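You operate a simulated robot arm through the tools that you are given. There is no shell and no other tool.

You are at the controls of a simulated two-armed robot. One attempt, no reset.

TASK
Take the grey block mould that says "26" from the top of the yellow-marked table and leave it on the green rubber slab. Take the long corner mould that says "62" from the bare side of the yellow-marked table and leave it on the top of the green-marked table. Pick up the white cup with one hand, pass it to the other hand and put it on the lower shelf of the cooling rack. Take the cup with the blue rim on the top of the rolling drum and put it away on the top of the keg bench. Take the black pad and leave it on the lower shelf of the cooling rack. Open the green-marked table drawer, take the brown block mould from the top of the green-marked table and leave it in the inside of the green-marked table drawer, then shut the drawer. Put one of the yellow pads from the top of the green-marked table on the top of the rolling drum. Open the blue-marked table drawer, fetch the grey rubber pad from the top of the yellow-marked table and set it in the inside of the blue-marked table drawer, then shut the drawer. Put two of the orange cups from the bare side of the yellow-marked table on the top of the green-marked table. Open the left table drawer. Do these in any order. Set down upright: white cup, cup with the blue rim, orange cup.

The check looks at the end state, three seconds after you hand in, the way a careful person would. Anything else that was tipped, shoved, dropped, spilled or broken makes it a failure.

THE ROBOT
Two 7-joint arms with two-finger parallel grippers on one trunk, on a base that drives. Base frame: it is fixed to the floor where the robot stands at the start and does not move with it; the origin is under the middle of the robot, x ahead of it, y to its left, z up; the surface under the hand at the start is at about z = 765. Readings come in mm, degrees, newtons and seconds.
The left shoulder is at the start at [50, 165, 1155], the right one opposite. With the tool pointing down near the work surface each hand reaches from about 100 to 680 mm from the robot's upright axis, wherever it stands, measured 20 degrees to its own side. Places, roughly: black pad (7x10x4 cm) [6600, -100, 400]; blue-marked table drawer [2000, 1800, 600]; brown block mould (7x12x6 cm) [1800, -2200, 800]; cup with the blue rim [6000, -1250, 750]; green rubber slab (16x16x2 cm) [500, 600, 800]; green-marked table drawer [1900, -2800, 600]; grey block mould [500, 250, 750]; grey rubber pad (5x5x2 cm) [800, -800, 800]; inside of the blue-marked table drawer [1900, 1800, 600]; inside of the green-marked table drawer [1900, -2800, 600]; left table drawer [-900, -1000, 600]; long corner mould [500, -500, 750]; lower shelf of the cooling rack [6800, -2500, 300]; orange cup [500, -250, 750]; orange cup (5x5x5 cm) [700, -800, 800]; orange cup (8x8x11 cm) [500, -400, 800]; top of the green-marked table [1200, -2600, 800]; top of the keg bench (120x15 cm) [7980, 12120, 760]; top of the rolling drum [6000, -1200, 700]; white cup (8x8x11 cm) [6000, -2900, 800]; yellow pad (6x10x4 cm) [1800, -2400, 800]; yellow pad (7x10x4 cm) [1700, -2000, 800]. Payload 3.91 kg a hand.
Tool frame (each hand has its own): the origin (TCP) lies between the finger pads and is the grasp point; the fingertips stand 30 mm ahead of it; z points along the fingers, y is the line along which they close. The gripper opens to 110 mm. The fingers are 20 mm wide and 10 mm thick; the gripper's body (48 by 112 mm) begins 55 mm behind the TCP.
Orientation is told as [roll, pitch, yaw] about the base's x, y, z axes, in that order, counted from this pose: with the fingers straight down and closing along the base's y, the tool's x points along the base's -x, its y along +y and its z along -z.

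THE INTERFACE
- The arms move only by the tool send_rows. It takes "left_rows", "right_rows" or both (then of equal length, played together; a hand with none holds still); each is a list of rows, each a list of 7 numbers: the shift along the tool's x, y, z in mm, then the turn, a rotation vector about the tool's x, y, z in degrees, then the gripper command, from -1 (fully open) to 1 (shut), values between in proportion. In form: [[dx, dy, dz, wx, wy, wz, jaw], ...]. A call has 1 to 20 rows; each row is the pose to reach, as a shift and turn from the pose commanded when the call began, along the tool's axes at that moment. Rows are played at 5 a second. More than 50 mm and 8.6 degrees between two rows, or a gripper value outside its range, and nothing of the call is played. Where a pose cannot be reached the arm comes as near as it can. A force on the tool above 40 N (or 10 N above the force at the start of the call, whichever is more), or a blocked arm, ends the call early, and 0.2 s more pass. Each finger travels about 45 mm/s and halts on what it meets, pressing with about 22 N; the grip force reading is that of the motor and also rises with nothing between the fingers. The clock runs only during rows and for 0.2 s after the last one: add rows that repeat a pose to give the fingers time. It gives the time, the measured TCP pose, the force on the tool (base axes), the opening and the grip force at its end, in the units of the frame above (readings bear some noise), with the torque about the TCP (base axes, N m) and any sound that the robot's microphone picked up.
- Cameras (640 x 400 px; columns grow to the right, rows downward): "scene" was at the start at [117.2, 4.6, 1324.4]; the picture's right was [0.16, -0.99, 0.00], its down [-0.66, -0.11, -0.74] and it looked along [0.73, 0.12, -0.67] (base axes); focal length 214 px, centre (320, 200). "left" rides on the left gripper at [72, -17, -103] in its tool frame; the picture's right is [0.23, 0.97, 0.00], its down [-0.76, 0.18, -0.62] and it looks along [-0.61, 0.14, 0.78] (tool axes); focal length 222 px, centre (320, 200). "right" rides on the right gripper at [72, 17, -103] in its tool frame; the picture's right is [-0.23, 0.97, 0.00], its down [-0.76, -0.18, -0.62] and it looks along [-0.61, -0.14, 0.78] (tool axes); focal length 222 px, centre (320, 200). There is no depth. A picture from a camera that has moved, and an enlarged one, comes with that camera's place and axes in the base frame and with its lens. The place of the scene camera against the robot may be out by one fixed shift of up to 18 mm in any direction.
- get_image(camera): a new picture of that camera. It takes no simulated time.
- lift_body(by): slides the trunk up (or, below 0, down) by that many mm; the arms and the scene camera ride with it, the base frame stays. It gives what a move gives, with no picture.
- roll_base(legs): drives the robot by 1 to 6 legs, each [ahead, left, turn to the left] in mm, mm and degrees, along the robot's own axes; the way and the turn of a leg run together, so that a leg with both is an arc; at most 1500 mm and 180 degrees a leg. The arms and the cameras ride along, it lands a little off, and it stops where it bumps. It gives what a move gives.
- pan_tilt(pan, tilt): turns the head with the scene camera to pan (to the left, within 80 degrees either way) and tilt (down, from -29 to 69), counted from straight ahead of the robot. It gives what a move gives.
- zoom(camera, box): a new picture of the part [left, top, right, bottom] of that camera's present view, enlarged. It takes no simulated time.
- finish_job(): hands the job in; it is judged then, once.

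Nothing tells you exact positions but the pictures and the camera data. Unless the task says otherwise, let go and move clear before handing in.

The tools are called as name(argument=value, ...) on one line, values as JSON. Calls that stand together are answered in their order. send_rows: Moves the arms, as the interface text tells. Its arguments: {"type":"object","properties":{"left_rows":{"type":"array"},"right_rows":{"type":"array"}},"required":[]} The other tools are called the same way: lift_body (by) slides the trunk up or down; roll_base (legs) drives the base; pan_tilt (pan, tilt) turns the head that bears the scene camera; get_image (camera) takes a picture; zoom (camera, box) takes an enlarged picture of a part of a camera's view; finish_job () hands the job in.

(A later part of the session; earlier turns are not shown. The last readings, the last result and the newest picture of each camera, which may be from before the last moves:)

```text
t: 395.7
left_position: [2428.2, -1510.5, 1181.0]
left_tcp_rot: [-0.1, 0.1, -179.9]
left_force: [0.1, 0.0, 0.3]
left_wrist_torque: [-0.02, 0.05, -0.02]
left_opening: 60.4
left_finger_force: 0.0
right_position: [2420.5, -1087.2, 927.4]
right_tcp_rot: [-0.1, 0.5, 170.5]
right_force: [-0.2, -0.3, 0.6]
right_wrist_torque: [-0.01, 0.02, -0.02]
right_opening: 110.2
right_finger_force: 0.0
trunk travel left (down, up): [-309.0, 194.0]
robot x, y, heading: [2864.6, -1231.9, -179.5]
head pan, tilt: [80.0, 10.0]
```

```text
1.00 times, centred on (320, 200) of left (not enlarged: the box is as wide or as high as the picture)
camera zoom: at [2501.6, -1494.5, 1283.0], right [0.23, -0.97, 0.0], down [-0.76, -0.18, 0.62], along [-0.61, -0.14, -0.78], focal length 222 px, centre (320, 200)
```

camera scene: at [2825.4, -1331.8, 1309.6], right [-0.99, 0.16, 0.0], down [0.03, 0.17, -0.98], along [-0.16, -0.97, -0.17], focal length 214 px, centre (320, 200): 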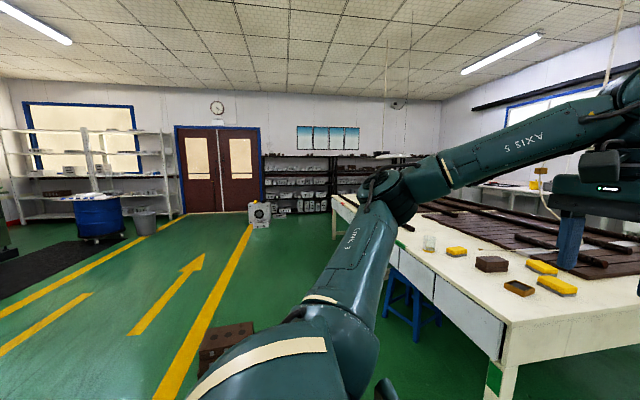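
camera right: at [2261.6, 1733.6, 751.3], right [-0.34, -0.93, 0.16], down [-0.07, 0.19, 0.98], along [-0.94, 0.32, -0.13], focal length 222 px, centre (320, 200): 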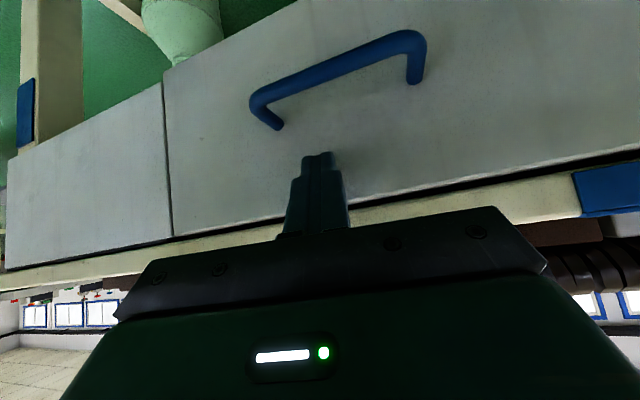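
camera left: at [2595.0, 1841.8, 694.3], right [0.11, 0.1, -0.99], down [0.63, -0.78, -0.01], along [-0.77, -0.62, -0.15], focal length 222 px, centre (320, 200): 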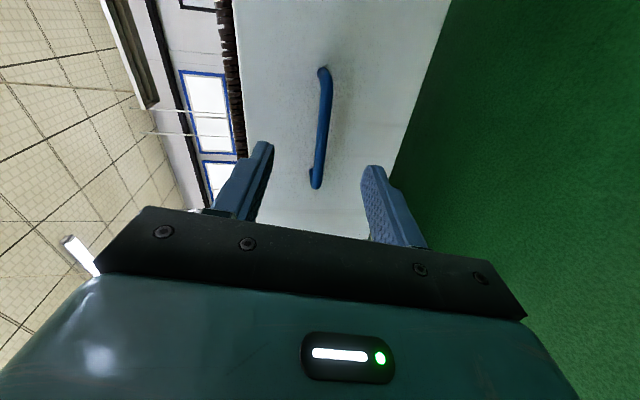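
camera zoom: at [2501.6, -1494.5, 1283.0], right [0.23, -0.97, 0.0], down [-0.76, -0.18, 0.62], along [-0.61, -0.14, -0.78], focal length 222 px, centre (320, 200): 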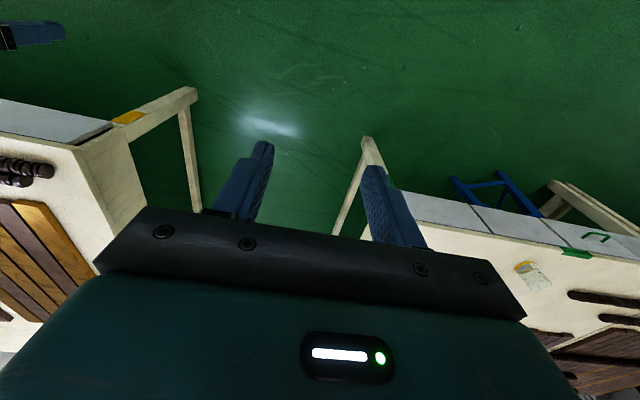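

The green handle is near [2100, -2760, 665]; a blue stool stands beside it, and a tray lies on the floor behind, so I'll open this drawer with the right hand from the far side. I first test that the right hand can point forward with vertical closing here in free space.

send_rows(right_rows=[[-7, -8, 12, -4.62, -4.62, 4.62, -0.09], [-13, -16, 24, -9.24, -9.24, 9.24, -0.09], [-20, -24, 35, -13.86, -13.86, 13.86, -0.09], [-26, -33, 47, -18.47, -18.47, 18.47, -0.09], [-32, -41, 59, -23.09, -23.09, 23.09, -0.09], [-39, -49, 71, -27.71, -27.71, 27.71, -0.09], [-45, -57, 83, -32.33, -32.33, 32.33, -0.09], [-52, -65, 94, -36.95, -36.95, 36.95, -0.09], [-58, -73, 106, -41.57, -41.57, 41.57, -0.09], [-65, -82, 118, -46.19, -46.19, 46.19, -0.09], [-71, -90, 130, -50.8, -50.8, 50.8, -0.09], [-78, -98, 142, -55.42, -55.42, 55.42, -0.09], [-84, -106, 153, -60.04, -60.04, 60.04, -0.09], [-90, -114, 165, -64.66, -64.66, 64.66, -0.09], [-97, -122, 177, -69.28, -69.28, 69.28, -0.09], [-97, -122, 177, -69.28, -69.28, 69.28, -0.09]])

pan_tilt(pan=-45, tilt=35)

get_image(camera="scene")

```text
t: 399.1
left_position: [2427.1, -1511.1, 1180.6]
left_tcp_rot: [-0.2, 0.0, -179.9]
left_force: [-1.4, 0.5, 0.6]
left_wrist_torque: [0.04, -0.03, -0.01]
left_opening: 60.4
left_finger_force: 0.0
right_position: [2354.1, -1016.7, 997.0]
right_tcp_rot: [79.7, -1.5, 76.9]
right_force: [1.0, -0.2, -0.9]
right_wrist_torque: [-0.03, -0.01, 0.02]
right_opening: 60.3
right_finger_force: 0.0
right hand out of reach, approached as far as the arm can: row 8, 9, 10, 11, 12, 13, 14, 15, 16
trunk travel left (down, up): [-309.0, 194.0]
robot x, y, heading: [2863.9, -1231.2, -179.3]
head pan, tilt: [80.0, 10.0]
```

```text
t: 401.1
left_position: [2427.5, -1510.6, 1181.8]
left_tcp_rot: [-0.1, 0.0, -179.9]
left_force: [-0.1, 0.5, -0.3]
left_wrist_torque: [0.01, 0.0, 0.0]
left_opening: 60.6
left_finger_force: 0.1
right_position: [2354.9, -1017.7, 996.8]
right_tcp_rot: [79.5, -1.3, 77.1]
right_force: [0.1, 0.4, 0.0]
right_wrist_torque: [0.0, 0.04, -0.02]
right_opening: 59.8
right_finger_force: 0.1
trunk travel left (down, up): [-309.0, 194.0]
robot x, y, heading: [2865.9, -1229.2, -179.4]
head pan, tilt: [-45.0, 35.0]
```

```text
taken
camera scene: at [2777.6, -1178.5, 1269.5], right [0.7, 0.72, 0.0], down [0.41, -0.4, -0.82], along [-0.59, 0.57, -0.57], focal length 214 px, centre (320, 200)
```

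scene: 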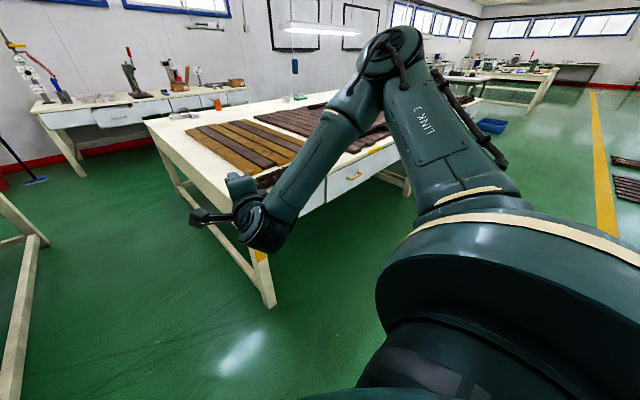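

The right hand can point forward with its elbow high (it will need a low trunk). I keep it so. Now I fetch the brown block from the aisle side with the left hand: trunk and left hand lower for the lamp, drive into the aisle, and turn to face the table.

lift_body(by=-60)

send_rows(left_rows=[[0, 0, 35, 0, 0, 0, -1], [0, 0, 70, 0, 0, 0, -1], [0, 0, 100, 0, 0, 0, -1], [0, 0, 100, 0, 0, 0, -1]])

roll_base(legs=[[0, 160, 0], [1240, 0, 0], [0, 0, 90]])

pan_tilt(pan=10, tilt=40)

get_image(camera="scene")

get_image(camera="left")

```text
t: 402.1
left_position: [2428.0, -1510.2, 1120.1]
left_tcp_rot: [-0.1, -0.1, -179.8]
left_force: [-0.3, -0.7, -1.4]
left_wrist_torque: [0.03, 0.01, -0.03]
left_opening: 60.5
left_finger_force: 0.0
right_position: [2355.7, -1017.9, 938.1]
right_tcp_rot: [79.5, -1.5, 77.0]
right_force: [0.7, -0.5, -0.1]
right_wrist_torque: [0.01, 0.01, -0.03]
right_opening: 59.5
right_finger_force: 0.1
trunk travel left (down, up): [-249.0, 254.0]
robot x, y, heading: [2864.7, -1231.9, -179.2]
head pan, tilt: [-45.0, 35.0]
```

```text
t: 403.1
left_position: [2427.5, -1510.7, 1020.0]
left_tcp_rot: [-0.1, 0.0, -179.8]
left_force: [-0.3, -0.3, -0.4]
left_wrist_torque: [0.01, 0.02, -0.03]
left_opening: 110.0
left_finger_force: 0.0
right_position: [2355.0, -1018.7, 937.1]
right_tcp_rot: [79.4, -1.5, 77.0]
right_force: [-0.4, 0.1, 0.1]
right_wrist_torque: [-0.01, 0.0, 0.05]
right_opening: 60.1
right_finger_force: 0.1
trunk travel left (down, up): [-249.0, 254.0]
robot x, y, heading: [2868.2, -1231.9, -179.5]
head pan, tilt: [-45.0, 35.0]
```

```text
t: 414.8
left_position: [1919.1, -1846.3, 1020.9]
left_tcp_rot: [-0.1, 0.0, -89.2]
left_force: [0.7, 0.2, -0.7]
left_wrist_torque: [0.0, -0.02, -0.01]
left_opening: 109.9
left_finger_force: 0.1
right_position: [1428.6, -1925.3, 937.2]
right_tcp_rot: [79.5, -1.4, 167.8]
right_force: [0.4, -0.8, -0.3]
right_wrist_torque: [-0.02, -0.02, 0.03]
right_opening: 60.1
right_finger_force: 0.0
trunk travel left (down, up): [-249.0, 254.0]
robot x, y, heading: [1633.8, -1409.9, -88.6]
head pan, tilt: [-45.0, 35.0]
```

```text
t: 416.1
left_position: [1918.1, -1847.4, 1020.6]
left_tcp_rot: [-0.1, 0.1, -89.2]
left_force: [-0.4, -0.8, 0.0]
left_wrist_torque: [0.03, 0.02, 0.01]
left_opening: 110.1
left_finger_force: 0.1
right_position: [1428.8, -1924.2, 937.0]
right_tcp_rot: [79.5, -1.5, 167.9]
right_force: [0.0, -0.4, 1.5]
right_wrist_torque: [-0.02, -0.02, -0.02]
right_opening: 60.1
right_finger_force: 0.0
trunk travel left (down, up): [-249.0, 254.0]
robot x, y, heading: [1636.4, -1414.6, -88.5]
head pan, tilt: [10.0, 40.0]
```

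```text
taken
camera scene: at [1657.5, -1534.4, 1202.0], right [-0.98, -0.2, 0.0], down [-0.13, 0.63, -0.77], along [0.15, -0.75, -0.64], focal length 214 px, centre (320, 200)
```

scene: 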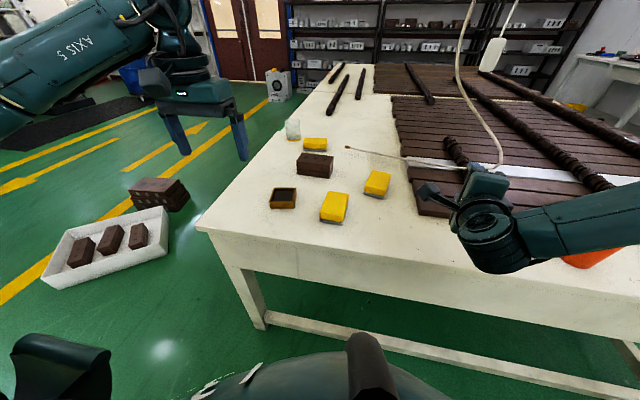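

```text
taken
camera left: at [1902.4, -1775.0, 1122.7], right [0.97, 0.24, 0.0], down [0.19, -0.76, 0.62], along [0.15, -0.6, -0.78], focal length 222 px, centre (320, 200)
```

left: 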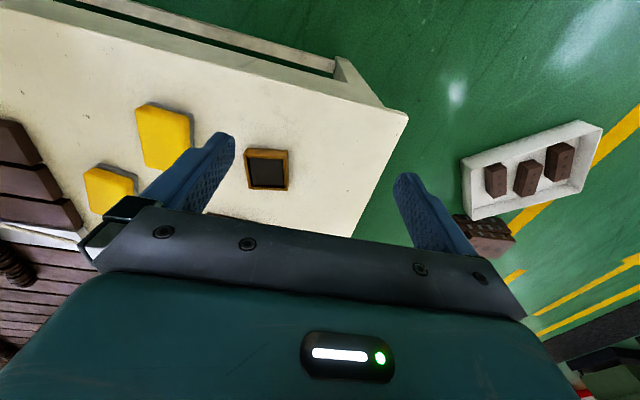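

zoom(camera="scene", box=[240, 110, 420, 240])

```text
3.08 times, centred on (330, 175) of scene
camera zoom: at [1657.5, -1534.4, 1202.0], right [-0.98, -0.2, 0.0], down [-0.13, 0.63, -0.77], along [0.15, -0.75, -0.64], focal length 660 px, centre (289, 277)
```

zoom: 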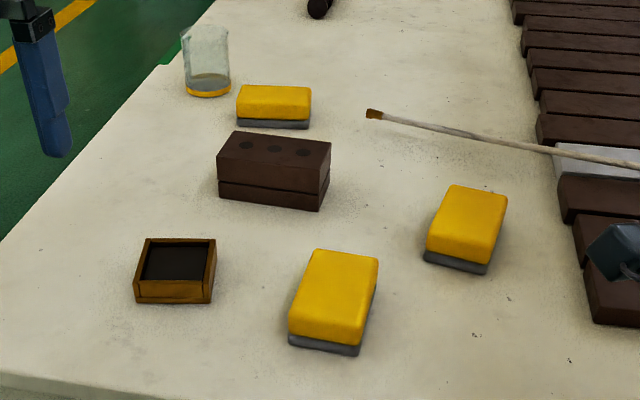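

zoom(camera="scene", box=[290, 140, 345, 180])

zoom(camera="scene", box=[310, 160, 410, 230])

```text
10.00 times, centred on (318, 160) of scene
camera zoom: at [1657.5, -1534.4, 1202.0], right [-0.98, -0.2, 0.0], down [-0.13, 0.63, -0.77], along [0.15, -0.75, -0.64], focal length 2145 px, centre (345, 600)
```

zoom: 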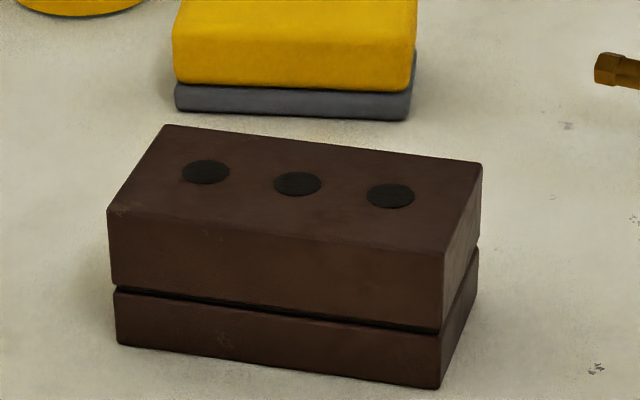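

```text
5.71 times, centred on (360, 195) of scene
camera zoom: at [1657.5, -1534.4, 1202.0], right [-0.98, -0.2, 0.0], down [-0.13, 0.63, -0.77], along [0.15, -0.75, -0.64], focal length 1226 px, centre (91, 229)
```

zoom: 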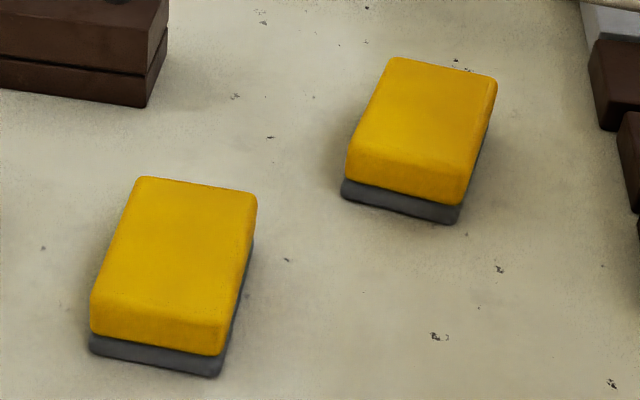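

The brown block (centre [1804, -2180], long side along x) needs closing along y, so I approach from the table's +x side. I turn to face -x, back up to x ≈ 2430 and slide left to y ≈ -1900.

roll_base(legs=[[0, 0, -91.5], [-800, 0, 0], [0, 486, 0]])

pan_tilt(pan=25, tilt=45)

get_image(camera="scene")

get_image(camera="left")

```text
t: 428.7
left_position: [2008.4, -2183.8, 1021.4]
left_tcp_rot: [-0.1, 0.0, 180.0]
left_force: [-0.7, 0.5, 0.4]
left_wrist_torque: [0.0, -0.01, -0.01]
left_opening: 109.8
left_finger_force: 0.1
right_position: [1936.7, -1690.6, 936.2]
right_tcp_rot: [79.5, -1.5, 77.0]
right_force: [-0.4, -0.4, 0.9]
right_wrist_torque: [0.0, 0.01, -0.01]
right_opening: 59.9
right_finger_force: 0.0
trunk travel left (down, up): [-249.0, 254.0]
robot x, y, heading: [2445.2, -1902.3, -179.6]
head pan, tilt: [10.0, 40.0]
```

```text
t: 429.4
left_position: [2006.6, -2182.0, 1019.4]
left_tcp_rot: [-0.1, 0.0, 180.0]
left_force: [-0.2, 0.0, -0.1]
left_wrist_torque: [-0.03, 0.0, -0.05]
left_opening: 110.0
left_finger_force: 0.2
right_position: [1935.9, -1690.9, 936.7]
right_tcp_rot: [79.5, -1.5, 77.1]
right_force: [-0.1, -0.3, 0.1]
right_wrist_torque: [-0.02, -0.06, 0.0]
right_opening: 60.1
right_finger_force: 0.0
trunk travel left (down, up): [-249.0, 254.0]
robot x, y, heading: [2446.6, -1905.1, -179.6]
head pan, tilt: [25.0, 45.0]
```

```text
taken
camera scene: at [2348.3, -1948.2, 1194.7], right [-0.43, 0.9, 0.0], down [0.64, 0.3, -0.71], along [-0.64, -0.3, -0.71], focal length 214 px, centre (320, 200)
```

scene: 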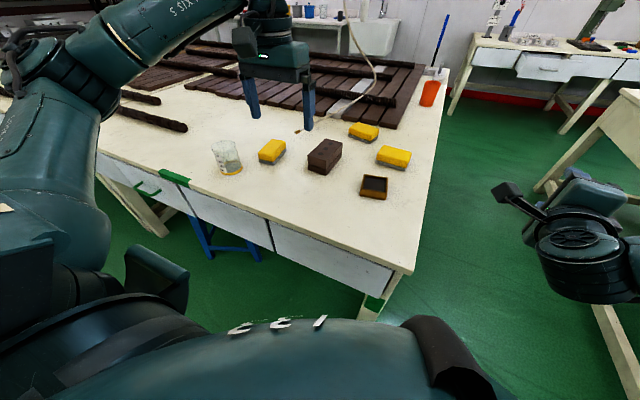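

```text
taken
camera left: at [2081.2, -2166.7, 1122.8], right [0.23, -0.97, 0.0], down [-0.76, -0.18, 0.62], along [-0.61, -0.14, -0.78], focal length 222 px, centre (320, 200)
```

left: 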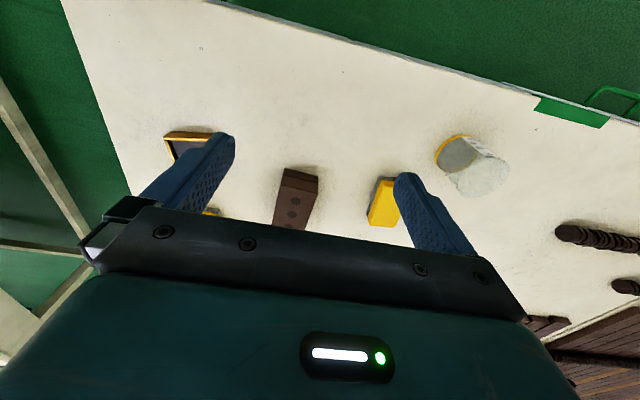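

The table's +x edge is at x ≈ 2080, so I can come 60 mm closer. Then I move the left hand over the block.

roll_base(legs=[[60, 0, 0]])

send_rows(left_rows=[[-35, 0, 10, 0, 0, 0, -1], [-70, 0, 20, 0, 0, 0, -1], [-105, 0, 30, 0, 0, 0, -1], [-140, 0, 40, 0, 0, 0, -1], [-140, 0, 40, 0, 0, 0, -1]])

get_image(camera="left")

```text
t: 430.4
left_position: [1947.4, -2183.1, 1020.2]
left_tcp_rot: [-0.1, 0.0, -180.0]
left_force: [-0.3, -0.6, 0.1]
left_wrist_torque: [-0.01, 0.03, 0.01]
left_opening: 110.1
left_finger_force: 0.1
right_position: [1876.1, -1691.6, 936.5]
right_tcp_rot: [79.5, -1.5, 76.9]
right_force: [-0.4, -0.3, 0.0]
right_wrist_torque: [0.02, -0.02, -0.01]
right_opening: 59.8
right_finger_force: 0.1
trunk travel left (down, up): [-249.0, 254.0]
robot x, y, heading: [2386.1, -1904.3, -179.5]
head pan, tilt: [25.0, 45.0]
```

```text
t: 431.6
left_position: [1809.1, -2182.1, 981.3]
left_tcp_rot: [0.0, -0.1, -180.1]
left_force: [-0.5, 1.0, 0.1]
left_wrist_torque: [-0.03, -0.01, -0.03]
left_opening: 110.1
left_finger_force: 0.2
right_position: [1877.3, -1691.2, 937.1]
right_tcp_rot: [79.4, -1.4, 77.1]
right_force: [0.8, -0.1, -0.1]
right_wrist_torque: [0.01, 0.01, 0.0]
right_opening: 60.2
right_finger_force: 0.1
trunk travel left (down, up): [-249.0, 254.0]
robot x, y, heading: [2384.0, -1904.7, -179.3]
head pan, tilt: [25.0, 45.0]
```

```text
taken
camera left: at [1881.9, -2166.4, 1082.9], right [0.23, -0.97, 0.0], down [-0.76, -0.18, 0.62], along [-0.61, -0.14, -0.78], focal length 222 px, centre (320, 200)
```

left: 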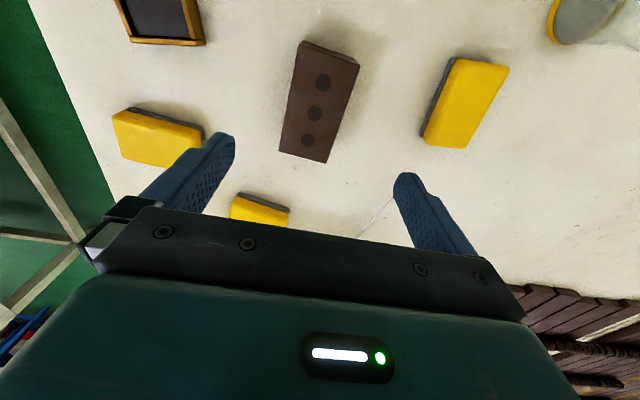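

The block's centre is at [1803, -2179]. I descend and grip it.

send_rows(left_rows=[[-5, -3, 40, 0, 0, 1.6, -1], [-5, -3, 80, 0, 0, 3.2, -1], [-5, -3, 120, 0, 0, 3.2, -1], [-5, -3, 155, 0, 0, 3.2, -1], [-5, -3, 174, 0, 0, 3.2, -1], [-5, -3, 174, 0, 0, 3.2, -1]])

get_image(camera="left")

```text
t: 433.0
left_position: [1804.4, -2178.7, 805.7]
left_tcp_rot: [-0.1, 0.0, 176.8]
left_force: [0.0, 0.4, -0.2]
left_wrist_torque: [-0.02, 0.03, -0.03]
left_opening: 109.9
left_finger_force: 0.1
right_position: [1877.0, -1692.4, 938.2]
right_tcp_rot: [79.5, -1.5, 77.0]
right_force: [-0.3, 0.2, 0.2]
right_wrist_torque: [-0.01, -0.02, -0.02]
right_opening: 60.2
right_finger_force: 0.0
trunk travel left (down, up): [-249.0, 254.0]
robot x, y, heading: [2382.6, -1902.1, -179.5]
head pan, tilt: [25.0, 45.0]
```

```text
taken
camera left: at [1878.0, -2166.6, 907.6], right [0.17, -0.98, 0.0], down [-0.77, -0.14, 0.62], along [-0.61, -0.11, -0.78], focal length 222 px, centre (320, 200)
```

left: 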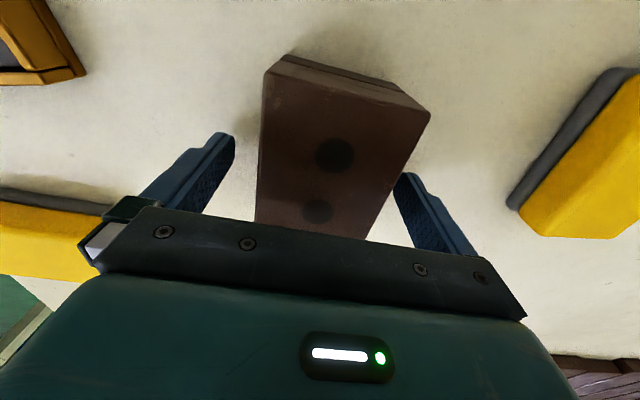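

send_rows(left_rows=[[0, 0, 0, 0, 0, 0, -0.2], [0, 0, 0, 0, 0, 0, 0.3], [0, 0, 0, 0, 0, 0, 1], [0, 0, 0, 0, 0, 0, 1], [0, 0, 0, 0, 0, 0, 1], [0, 0, 0, 0, 0, 0, 1]])

send_rows(left_rows=[[0, 0, -10, 0, 0, 0, 1], [0, 0, -40, 0, 0, 0, 1], [0, 0, -80, 0, 0, 0, 1], [20, 0, -120, 0, 0, 0, 1], [50, 0, -150, 0, 0, 0, 1], [90, 0, -180, 0, 0, 0, 1], [130, 0, -200, 0, 0, 0, 1]])

get_image(camera="left")

get_image(camera="scene")

```text
t: 434.4
left_position: [1804.1, -2178.6, 806.3]
left_tcp_rot: [-0.1, -0.1, 176.8]
left_force: [0.0, 1.1, -0.3]
left_wrist_torque: [-0.16, 0.01, 0.0]
left_opening: 65.9
left_finger_force: 21.7
right_position: [1876.3, -1691.3, 937.4]
right_tcp_rot: [79.4, -1.5, 77.0]
right_force: [-0.2, -0.4, -0.6]
right_wrist_torque: [0.01, -0.05, -0.02]
right_opening: 59.9
right_finger_force: 0.1
trunk travel left (down, up): [-249.0, 254.0]
robot x, y, heading: [2386.1, -1905.0, -179.2]
head pan, tilt: [25.0, 45.0]
```

```text
t: 436.0
left_position: [1936.1, -2185.3, 1006.8]
left_tcp_rot: [-0.1, 0.0, 176.8]
left_force: [0.4, 0.8, -7.5]
left_wrist_torque: [-0.01, -0.03, -0.01]
left_opening: 65.9
left_finger_force: 22.1
right_position: [1876.4, -1692.6, 935.8]
right_tcp_rot: [79.5, -1.5, 76.9]
right_force: [-0.2, -0.5, 0.4]
right_wrist_torque: [0.0, 0.02, 0.01]
right_opening: 59.8
right_finger_force: 0.2
trunk travel left (down, up): [-249.0, 254.0]
robot x, y, heading: [2387.3, -1902.7, -179.7]
head pan, tilt: [25.0, 45.0]
```

```text
taken
camera left: at [2009.4, -2173.2, 1109.6], right [0.17, -0.98, 0.0], down [-0.77, -0.14, 0.62], along [-0.61, -0.11, -0.78], focal length 222 px, centre (320, 200)
```

left: 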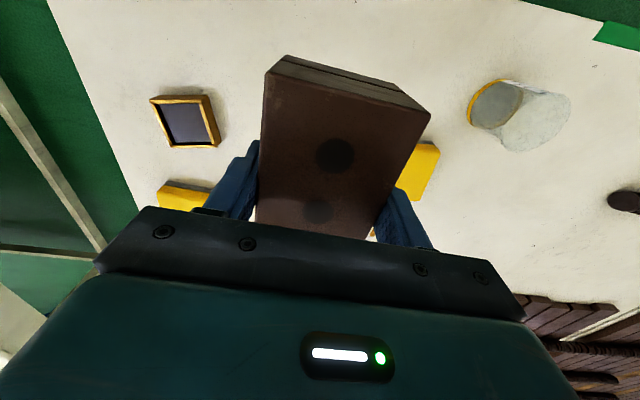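

```text
taken
camera scene: at [2288.8, -1949.2, 1194.7], right [-0.43, 0.9, 0.0], down [0.64, 0.31, -0.71], along [-0.64, -0.3, -0.71], focal length 214 px, centre (320, 200)
```

scene: 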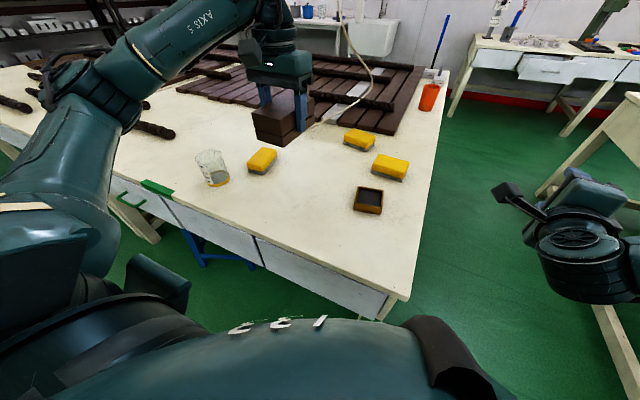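

The block is held. I raise the trunk a little so both hands pass over the glass, and slide left along the table's edge (x ≈ 2400) past the tray toward the green drawer.

lift_body(by=80)

roll_base(legs=[[-13, 0, -0.4], [0, 500, 0]])

get_image(camera="scene")

get_image(camera="right")

```text
t: 437.2
left_position: [1933.0, -2184.4, 1086.5]
left_tcp_rot: [-0.1, 0.0, 176.8]
left_force: [-0.2, -1.1, -7.8]
left_wrist_torque: [0.0, -0.04, 0.01]
left_opening: 66.0
left_finger_force: 21.5
right_position: [1877.5, -1691.9, 1016.4]
right_tcp_rot: [79.5, -1.5, 76.9]
right_force: [-0.3, 0.0, 0.3]
right_wrist_torque: [0.01, -0.03, -0.02]
right_opening: 60.1
right_finger_force: 0.1
trunk travel left (down, up): [-329.0, 174.0]
robot x, y, heading: [2383.8, -1905.7, -179.2]
head pan, tilt: [25.0, 45.0]
```

```text
t: 442.4
left_position: [1950.1, -2687.8, 1086.2]
left_tcp_rot: [-0.1, 0.0, 176.8]
left_force: [0.9, -0.1, -7.2]
left_wrist_torque: [-0.02, -0.01, 0.0]
left_opening: 66.0
left_finger_force: 21.8
right_position: [1892.3, -2194.3, 1016.0]
right_tcp_rot: [79.5, -1.5, 76.9]
right_force: [0.8, -1.1, 0.3]
right_wrist_torque: [-0.01, 0.0, 0.0]
right_opening: 60.0
right_finger_force: 0.1
trunk travel left (down, up): [-329.0, 174.0]
robot x, y, heading: [2402.1, -2409.3, -179.3]
head pan, tilt: [25.0, 45.0]
```

```text
taken
camera scene: at [2304.0, -2452.0, 1274.6], right [-0.43, 0.9, 0.0], down [0.64, 0.3, -0.71], along [-0.64, -0.3, -0.71], focal length 214 px, centre (320, 200)
```

scene: 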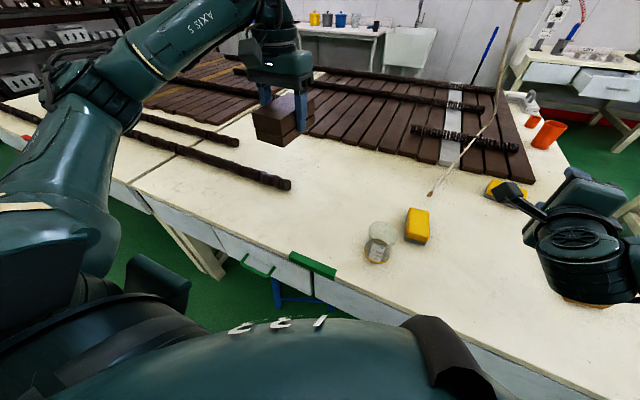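

```text
taken
camera right: at [1971.5, -2287.9, 1051.1], right [-0.13, 0.24, 0.96], down [0.8, 0.6, -0.04], along [-0.59, 0.77, -0.27], focal length 222 px, centre (320, 200)
```

right: 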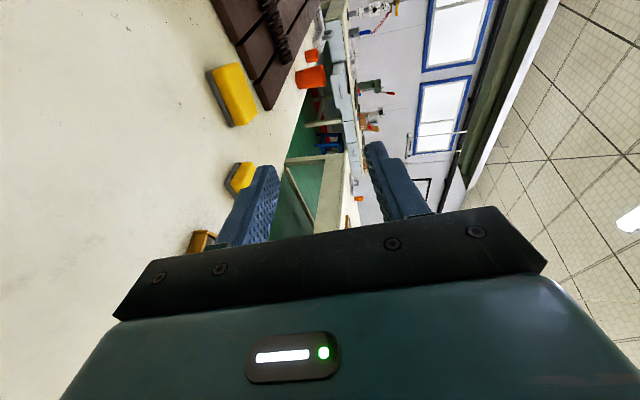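

No bumps. I slide on to y ≈ -2965, then back up, lower the trunk fully and view the green handle with the right camera.

roll_base(legs=[[0, 555, 0], [-270, 0, -0.5]])

pan_tilt(pan=-15, tilt=40)

get_image(camera="scene")

get_image(camera="right")

```text
t: 449.3
left_position: [2223.3, -3231.0, 1087.5]
left_tcp_rot: [-0.1, 0.0, 175.7]
left_force: [0.2, -0.2, -8.2]
left_wrist_torque: [-0.01, -0.01, -0.01]
left_opening: 66.0
left_finger_force: 22.1
right_position: [2176.6, -2738.3, 1017.2]
right_tcp_rot: [79.5, -1.6, 75.9]
right_force: [-0.5, -0.3, -0.5]
right_wrist_torque: [0.03, -0.02, 0.0]
right_opening: 59.9
right_finger_force: 0.0
trunk travel left (down, up): [-329.0, 174.0]
robot x, y, heading: [2676.1, -2959.5, 179.5]
head pan, tilt: [25.0, 45.0]
```

```text
t: 450.4
left_position: [2224.2, -3231.7, 1085.7]
left_tcp_rot: [-0.1, 0.0, 175.7]
left_force: [0.2, -0.3, -7.2]
left_wrist_torque: [0.03, -0.04, -0.01]
left_opening: 65.5
left_finger_force: 22.6
right_position: [2174.8, -2736.8, 1017.1]
right_tcp_rot: [79.5, -1.5, 75.9]
right_force: [0.1, 0.0, 0.5]
right_wrist_torque: [0.02, -0.01, 0.0]
right_opening: 60.2
right_finger_force: 0.0
trunk travel left (down, up): [-329.0, 174.0]
robot x, y, heading: [2679.8, -2957.2, 179.5]
head pan, tilt: [-15.0, 40.0]
```

```text
taken
camera scene: at [2574.4, -2945.7, 1281.9], right [0.27, 0.96, 0.0], down [0.62, -0.17, -0.77], along [-0.74, 0.21, -0.64], focal length 214 px, centre (320, 200)
```

scene: 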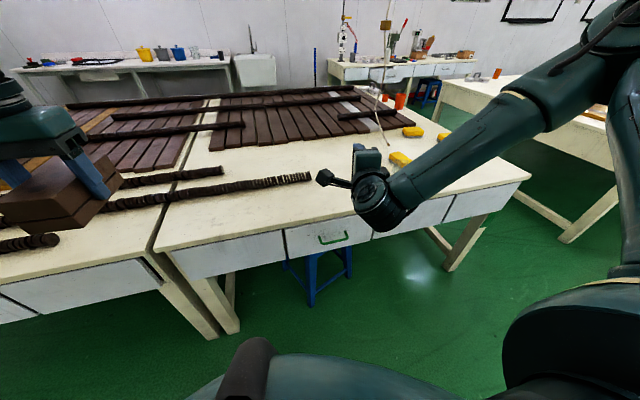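

```text
taken
camera right: at [2252.6, -2831.8, 1051.1], right [-0.12, 0.24, 0.96], down [0.81, 0.58, -0.04], along [-0.57, 0.78, -0.27], focal length 222 px, centre (320, 200)
```

right: 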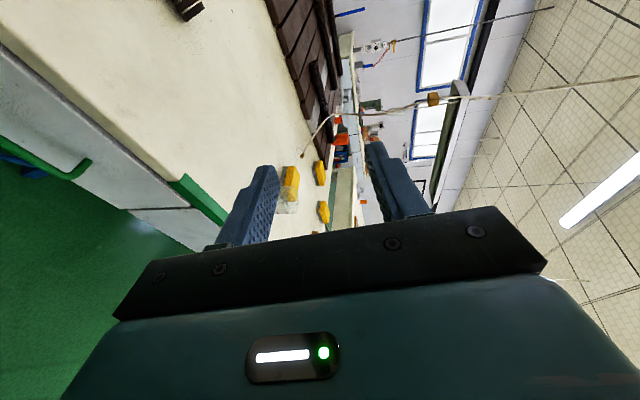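

The handle is near [2090, -2755, 663], with the stool safely under the table. I raise the left hand with the block, then lower the trunk by 300 mm.

send_rows(left_rows=[[0, 0, -40, 0, 0, 0, 1], [0, 0, -80, 0, 0, 0, 1], [0, 0, -120, 0, 0, 0, 1], [0, 0, -160, 0, 0, 0, 1], [0, 0, -160, 0, 0, 0, 1]])

lift_body(by=-300)

get_image(camera="right")

get_image(camera="scene")

```text
t: 451.6
left_position: [2226.5, -3231.2, 1247.2]
left_tcp_rot: [0.0, 0.1, 175.6]
left_force: [0.4, 0.0, -6.7]
left_wrist_torque: [-0.01, -0.04, 0.0]
left_opening: 65.9
left_finger_force: 22.3
right_position: [2174.9, -2736.0, 1017.1]
right_tcp_rot: [79.5, -1.4, 75.9]
right_force: [0.3, 0.0, -0.4]
right_wrist_torque: [0.01, 0.01, 0.02]
right_opening: 60.1
right_finger_force: 0.1
trunk travel left (down, up): [-329.0, 174.0]
robot x, y, heading: [2682.7, -2958.7, 179.4]
head pan, tilt: [-15.0, 40.0]
```

```text
t: 454.6
left_position: [2225.4, -3230.5, 947.0]
left_tcp_rot: [-0.1, 0.0, 175.7]
left_force: [-0.9, 0.6, -7.2]
left_wrist_torque: [-0.02, -0.02, 0.02]
left_opening: 65.9
left_finger_force: 21.8
right_position: [2175.6, -2735.6, 717.4]
right_tcp_rot: [79.5, -1.6, 75.9]
right_force: [0.1, 0.8, -0.2]
right_wrist_torque: [0.0, -0.04, 0.01]
right_opening: 60.0
right_finger_force: 0.0
trunk travel left (down, up): [-29.0, 474.0]
robot x, y, heading: [2677.0, -2959.3, 179.3]
head pan, tilt: [-15.0, 40.0]
```

```text
taken
camera right: at [2252.8, -2831.7, 751.1], right [-0.12, 0.24, 0.96], down [0.81, 0.58, -0.04], along [-0.57, 0.78, -0.27], focal length 222 px, centre (320, 200)
```

right: 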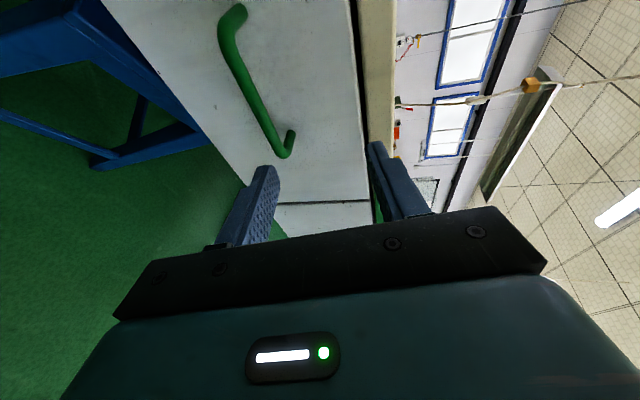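

```text
taken
camera scene: at [2574.6, -2945.5, 981.9], right [0.27, 0.96, 0.0], down [0.62, -0.17, -0.77], along [-0.74, 0.21, -0.64], focal length 214 px, centre (320, 200)
```

scene: 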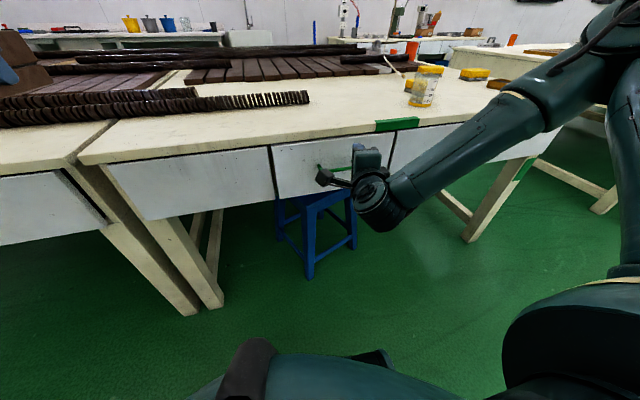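

The handle's centre is about [2090, -2749, 662]. I straighten the right wrist and bring it down before the handle.

send_rows(right_rows=[[0, 0, 0, -2, 5, 0, -0.09], [0, 0, 0, -4, 10, 0, -0.09], [0, 0, 0, -5, 14, 0, -0.09], [0, 0, 0, -5, 14, 0, -0.09]])

send_rows(right_rows=[[4, -18, -6, 0, 0, 0, -0.09], [8, -36, -12, 0, 0, 0, -0.09], [12, -54, -18, 0, 0, 0, -0.09], [12, -54, -18, 0, 0, 0, -0.09]])

get_image(camera="right")

```text
t: 455.6
left_position: [2225.2, -3231.0, 947.5]
left_tcp_rot: [-0.2, 0.0, 175.7]
left_force: [0.3, -0.7, -6.8]
left_wrist_torque: [0.0, 0.0, 0.01]
left_opening: 66.0
left_finger_force: 22.3
right_position: [2180.2, -2738.0, 733.0]
right_tcp_rot: [80.1, -1.1, 78.0]
right_force: [0.2, 0.2, 0.3]
right_wrist_torque: [0.05, 0.0, -0.02]
right_opening: 59.8
right_finger_force: 0.0
right hand out of reach, approached as far as the arm can: row 1, 2, 3, 4
trunk travel left (down, up): [-29.0, 474.0]
robot x, y, heading: [2683.1, -2958.8, 179.5]
head pan, tilt: [-15.0, 40.0]
```

```text
t: 456.6
left_position: [2225.2, -3230.1, 947.4]
left_tcp_rot: [-0.1, 0.1, 175.7]
left_force: [0.0, -0.2, -7.7]
left_wrist_torque: [0.01, -0.02, 0.01]
left_opening: 65.9
left_finger_force: 22.0
right_position: [2207.3, -2762.4, 719.2]
right_tcp_rot: [79.8, -1.1, 77.7]
right_force: [0.4, 0.9, -0.3]
right_wrist_torque: [-0.01, 0.01, -0.01]
right_opening: 59.9
right_finger_force: 0.1
right hand out of reach, approached as far as the arm can: row 1, 2, 3, 4
trunk travel left (down, up): [-29.0, 474.0]
robot x, y, heading: [2681.0, -2958.7, 179.3]
head pan, tilt: [-15.0, 40.0]
```

```text
taken
camera right: at [2287.4, -2854.9, 753.8], right [-0.12, 0.24, 0.96], down [0.79, 0.61, -0.05], along [-0.6, 0.76, -0.27], focal length 222 px, centre (320, 200)
```

right: 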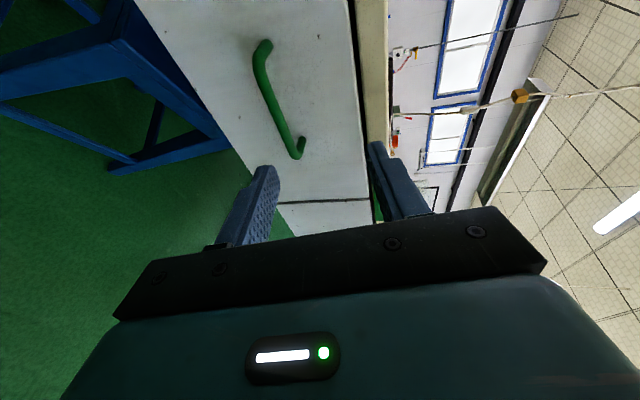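

The right arm can't get lower with level fingers; pointing the fingers about 30° downward should bring them down to the handle.

send_rows(right_rows=[[0, -10, 0, 6, 0, 0, -0.09], [0, -20, 0, 12, 0, 0, -0.09], [0, -30, 0, 18, 0, 0, -0.09], [0, -40, 0, 22, 0, 0, -0.09], [0, -50, 0, 22, 0, 0, -0.09], [0, -50, 0, 22, 0, 0, -0.09]])

get_image(camera="right")

```text
t: 458.0
left_position: [2225.1, -3230.0, 947.4]
left_tcp_rot: [-0.1, -0.1, 175.6]
left_force: [0.0, 0.4, -8.2]
left_wrist_torque: [0.01, -0.08, 0.0]
left_opening: 65.9
left_finger_force: 22.2
right_position: [2214.8, -2762.3, 669.6]
right_tcp_rot: [58.1, -1.1, 78.0]
right_force: [-0.2, 0.4, 0.2]
right_wrist_torque: [0.03, 0.04, 0.04]
right_opening: 60.1
right_finger_force: 0.1
trunk travel left (down, up): [-29.0, 474.0]
robot x, y, heading: [2679.0, -2959.8, 179.4]
head pan, tilt: [-15.0, 40.0]
```

```text
taken
camera right: at [2275.0, -2850.9, 738.3], right [-0.46, 0.31, 0.83], down [0.77, 0.61, 0.19], along [-0.45, 0.73, -0.52], focal length 222 px, centre (320, 200)
```

right: 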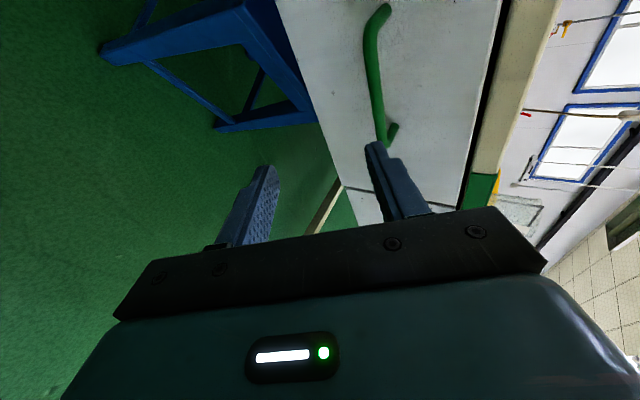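

send_rows(right_rows=[[2.5, 12, 18, 0, 0, 0, 0.2], [5, 23.5, 36.5, 0, 0, 0, 0.2], [7.5, 35, 55, 0, 0, 0, 0.2], [7.5, 35, 55, 0, 0, 0, 0.2]])

get_image(camera="right")

zoom(camera="scene", box=[240, 100, 440, 240])

```text
t: 459.0
left_position: [2225.8, -3230.4, 947.7]
left_tcp_rot: [0.0, 0.0, 175.7]
left_force: [-0.3, 0.1, -6.9]
left_wrist_torque: [0.02, -0.04, 0.0]
left_opening: 66.2
left_finger_force: 21.8
right_position: [2148.0, -2756.6, 670.4]
right_tcp_rot: [58.1, -1.2, 78.0]
right_force: [0.0, -0.2, 0.1]
right_wrist_torque: [0.01, -0.03, 0.0]
right_opening: 44.1
right_finger_force: 0.1
trunk travel left (down, up): [-29.0, 474.0]
robot x, y, heading: [2685.1, -2961.0, 179.2]
head pan, tilt: [-15.0, 40.0]
```

```text
taken
camera right: at [2209.3, -2845.0, 739.0], right [-0.46, 0.31, 0.83], down [0.77, 0.61, 0.19], along [-0.45, 0.73, -0.52], focal length 222 px, centre (320, 200)
```

right: 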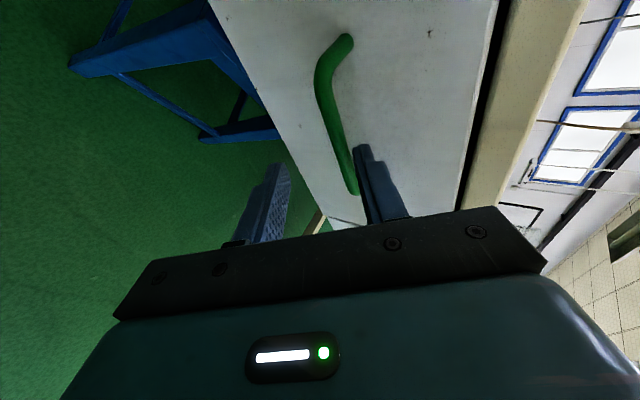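

```text
2.86 times, centred on (340, 170) of scene
camera zoom: at [2574.6, -2945.5, 981.9], right [0.27, 0.96, 0.0], down [0.62, -0.17, -0.77], along [-0.74, 0.21, -0.64], focal length 613 px, centre (263, 286)
```

zoom: 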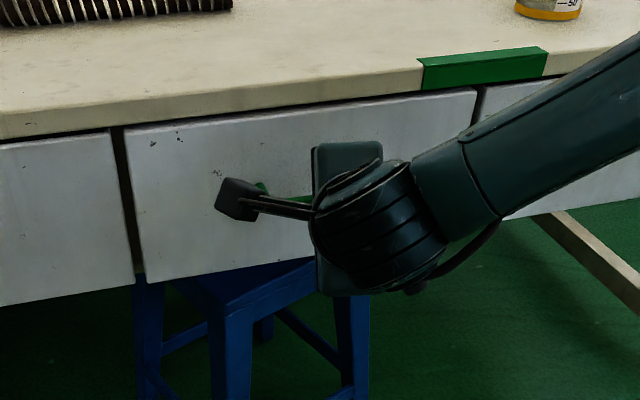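

Triangulating again: the bar is at about x = 2117, z = 671, so it is already near the fingers. I shift slightly up and forward.

send_rows(right_rows=[[0, 9, 0, 0, 0, 0, 0.2], [-1, 16, 0, 0, 0, 0, 0.2], [-1, 16, 5, 0, 0, 0, 0.2], [-1, 16, 9, 0, 0, 0, 0.2], [-1, 16, 9, 0, 0, 0, 0.2]])

get_image(camera="right")

```text
t: 460.2
left_position: [2225.8, -3230.9, 947.3]
left_tcp_rot: [-0.1, 0.0, 175.7]
left_force: [0.1, -0.6, -7.2]
left_wrist_torque: [0.01, -0.01, 0.05]
left_opening: 65.7
left_finger_force: 21.1
right_position: [2134.2, -2751.1, 680.1]
right_tcp_rot: [58.1, -1.1, 78.0]
right_force: [-0.4, 0.2, 0.4]
right_wrist_torque: [-0.02, -0.01, -0.03]
right_opening: 44.2
right_finger_force: 0.1
trunk travel left (down, up): [-29.0, 474.0]
robot x, y, heading: [2680.5, -2959.4, 179.6]
head pan, tilt: [-15.0, 40.0]
```

```text
taken
camera right: at [2194.2, -2841.0, 748.5], right [-0.46, 0.31, 0.83], down [0.77, 0.61, 0.19], along [-0.45, 0.73, -0.52], focal length 222 px, centre (320, 200)
```

right: 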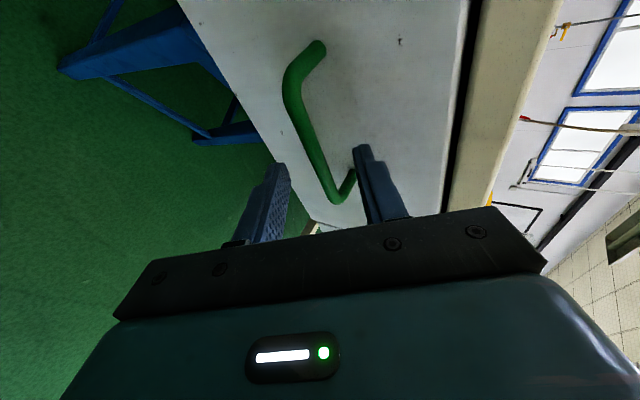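

The bar lies between the fingers about 19 mm ahead of the grasp point. I close on it and test with a short pull.

send_rows(right_rows=[[0, 0, 3, 0, 0, 0, 0.5], [0, 0, 3, 0, 0, 0, 1], [0, 0, 3, 0, 0, 0, 1], [0, 0, 3, 0, 0, 0, 1], [0, 0, 3, 0, 0, 0, 1]])

get_image(camera="right")

```text
t: 461.4
left_position: [2224.7, -3230.2, 948.0]
left_tcp_rot: [-0.1, 0.0, 175.7]
left_force: [0.0, -0.4, -7.0]
left_wrist_torque: [0.01, -0.05, 0.01]
left_opening: 65.8
left_finger_force: 21.7
right_position: [2131.2, -2751.9, 679.5]
right_tcp_rot: [58.2, -1.2, 78.0]
right_force: [-0.5, 2.3, 1.8]
right_wrist_torque: [0.85, -0.01, 0.58]
right_opening: 10.9
right_finger_force: 45.0
trunk travel left (down, up): [-29.0, 474.0]
robot x, y, heading: [2680.4, -2958.6, 179.5]
head pan, tilt: [-15.0, 40.0]
```

```text
taken
camera right: at [2191.5, -2840.0, 746.8], right [-0.46, 0.31, 0.83], down [0.77, 0.61, 0.19], along [-0.45, 0.73, -0.52], focal length 222 px, centre (320, 200)
```

right: 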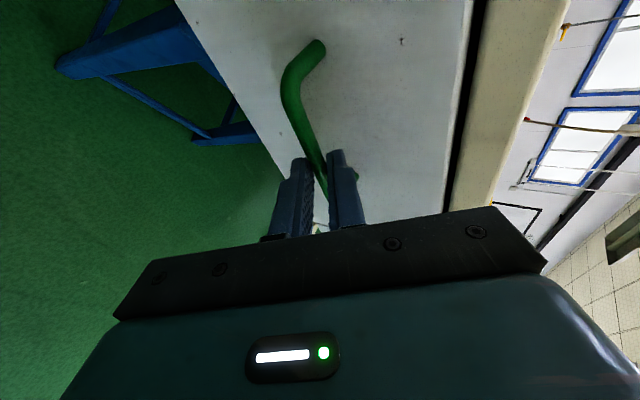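

Gripped. I pull by driving back 120 mm.

roll_base(legs=[[-120, 0, 0]])

get_image(camera="scene")

```text
t: 462.6
left_position: [2345.9, -3231.7, 948.8]
left_tcp_rot: [-0.1, 0.1, 175.7]
left_force: [-0.7, -0.1, -7.5]
left_wrist_torque: [0.01, -0.03, -0.01]
left_opening: 65.4
left_finger_force: 21.9
right_position: [2251.8, -2751.7, 678.6]
right_tcp_rot: [58.2, -1.1, 77.8]
right_force: [0.2, 9.8, 2.8]
right_wrist_torque: [0.78, 0.06, 0.62]
right_opening: 11.0
right_finger_force: 45.2
trunk travel left (down, up): [-29.0, 474.0]
robot x, y, heading: [2799.9, -2962.1, 179.4]
head pan, tilt: [-15.0, 40.0]
```

```text
taken
camera scene: at [2695.9, -2946.4, 981.9], right [0.27, 0.96, 0.0], down [0.62, -0.17, -0.77], along [-0.74, 0.21, -0.64], focal length 214 px, centre (320, 200)
```

scene: 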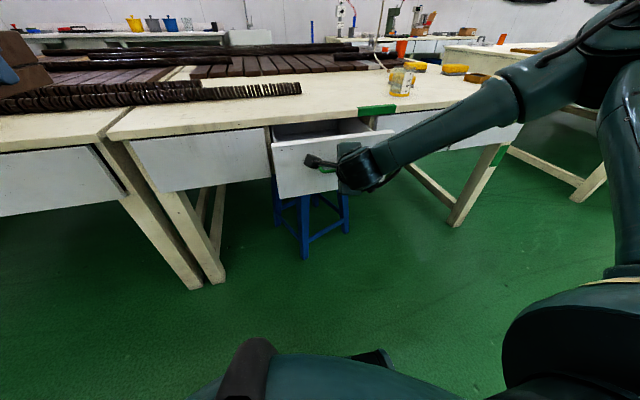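

send_rows(right_rows=[[-5, -13, -21, 0, 0, 0, 1], [-11, -27, -43, 0, 0, 0, 1], [-16, -40, -64, 0, 0, 0, 1], [-22, -54, -86, 0, 0, 0, 1], [-27, -67, -107, 0, 0, 0, 1], [-27, -67, -107, 0, 0, 0, 1]])

get_image(camera="scene")

```text
t: 464.0
left_position: [2345.7, -3231.1, 947.8]
left_tcp_rot: [-0.1, 0.1, 175.7]
left_force: [0.4, 1.0, -6.4]
left_wrist_torque: [-0.02, 0.03, -0.01]
left_opening: 66.3
left_finger_force: 22.2
right_position: [2378.4, -2751.1, 679.4]
right_tcp_rot: [57.9, -1.2, 77.8]
right_force: [-0.2, 7.4, 1.8]
right_wrist_torque: [0.29, -0.05, 1.25]
right_opening: 11.0
right_finger_force: 45.3
trunk travel left (down, up): [-29.0, 474.0]
robot x, y, heading: [2802.4, -2960.9, 179.2]
head pan, tilt: [-15.0, 40.0]
```

```text
taken
camera scene: at [2695.8, -2946.3, 981.9], right [0.27, 0.96, 0.0], down [0.62, -0.17, -0.77], along [-0.74, 0.21, -0.64], focal length 214 px, centre (320, 200)
```

scene: 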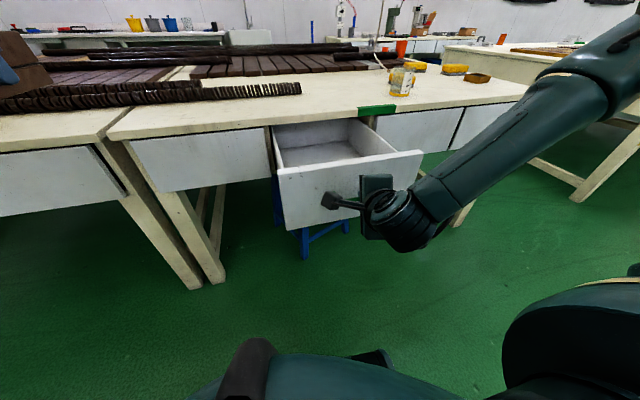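

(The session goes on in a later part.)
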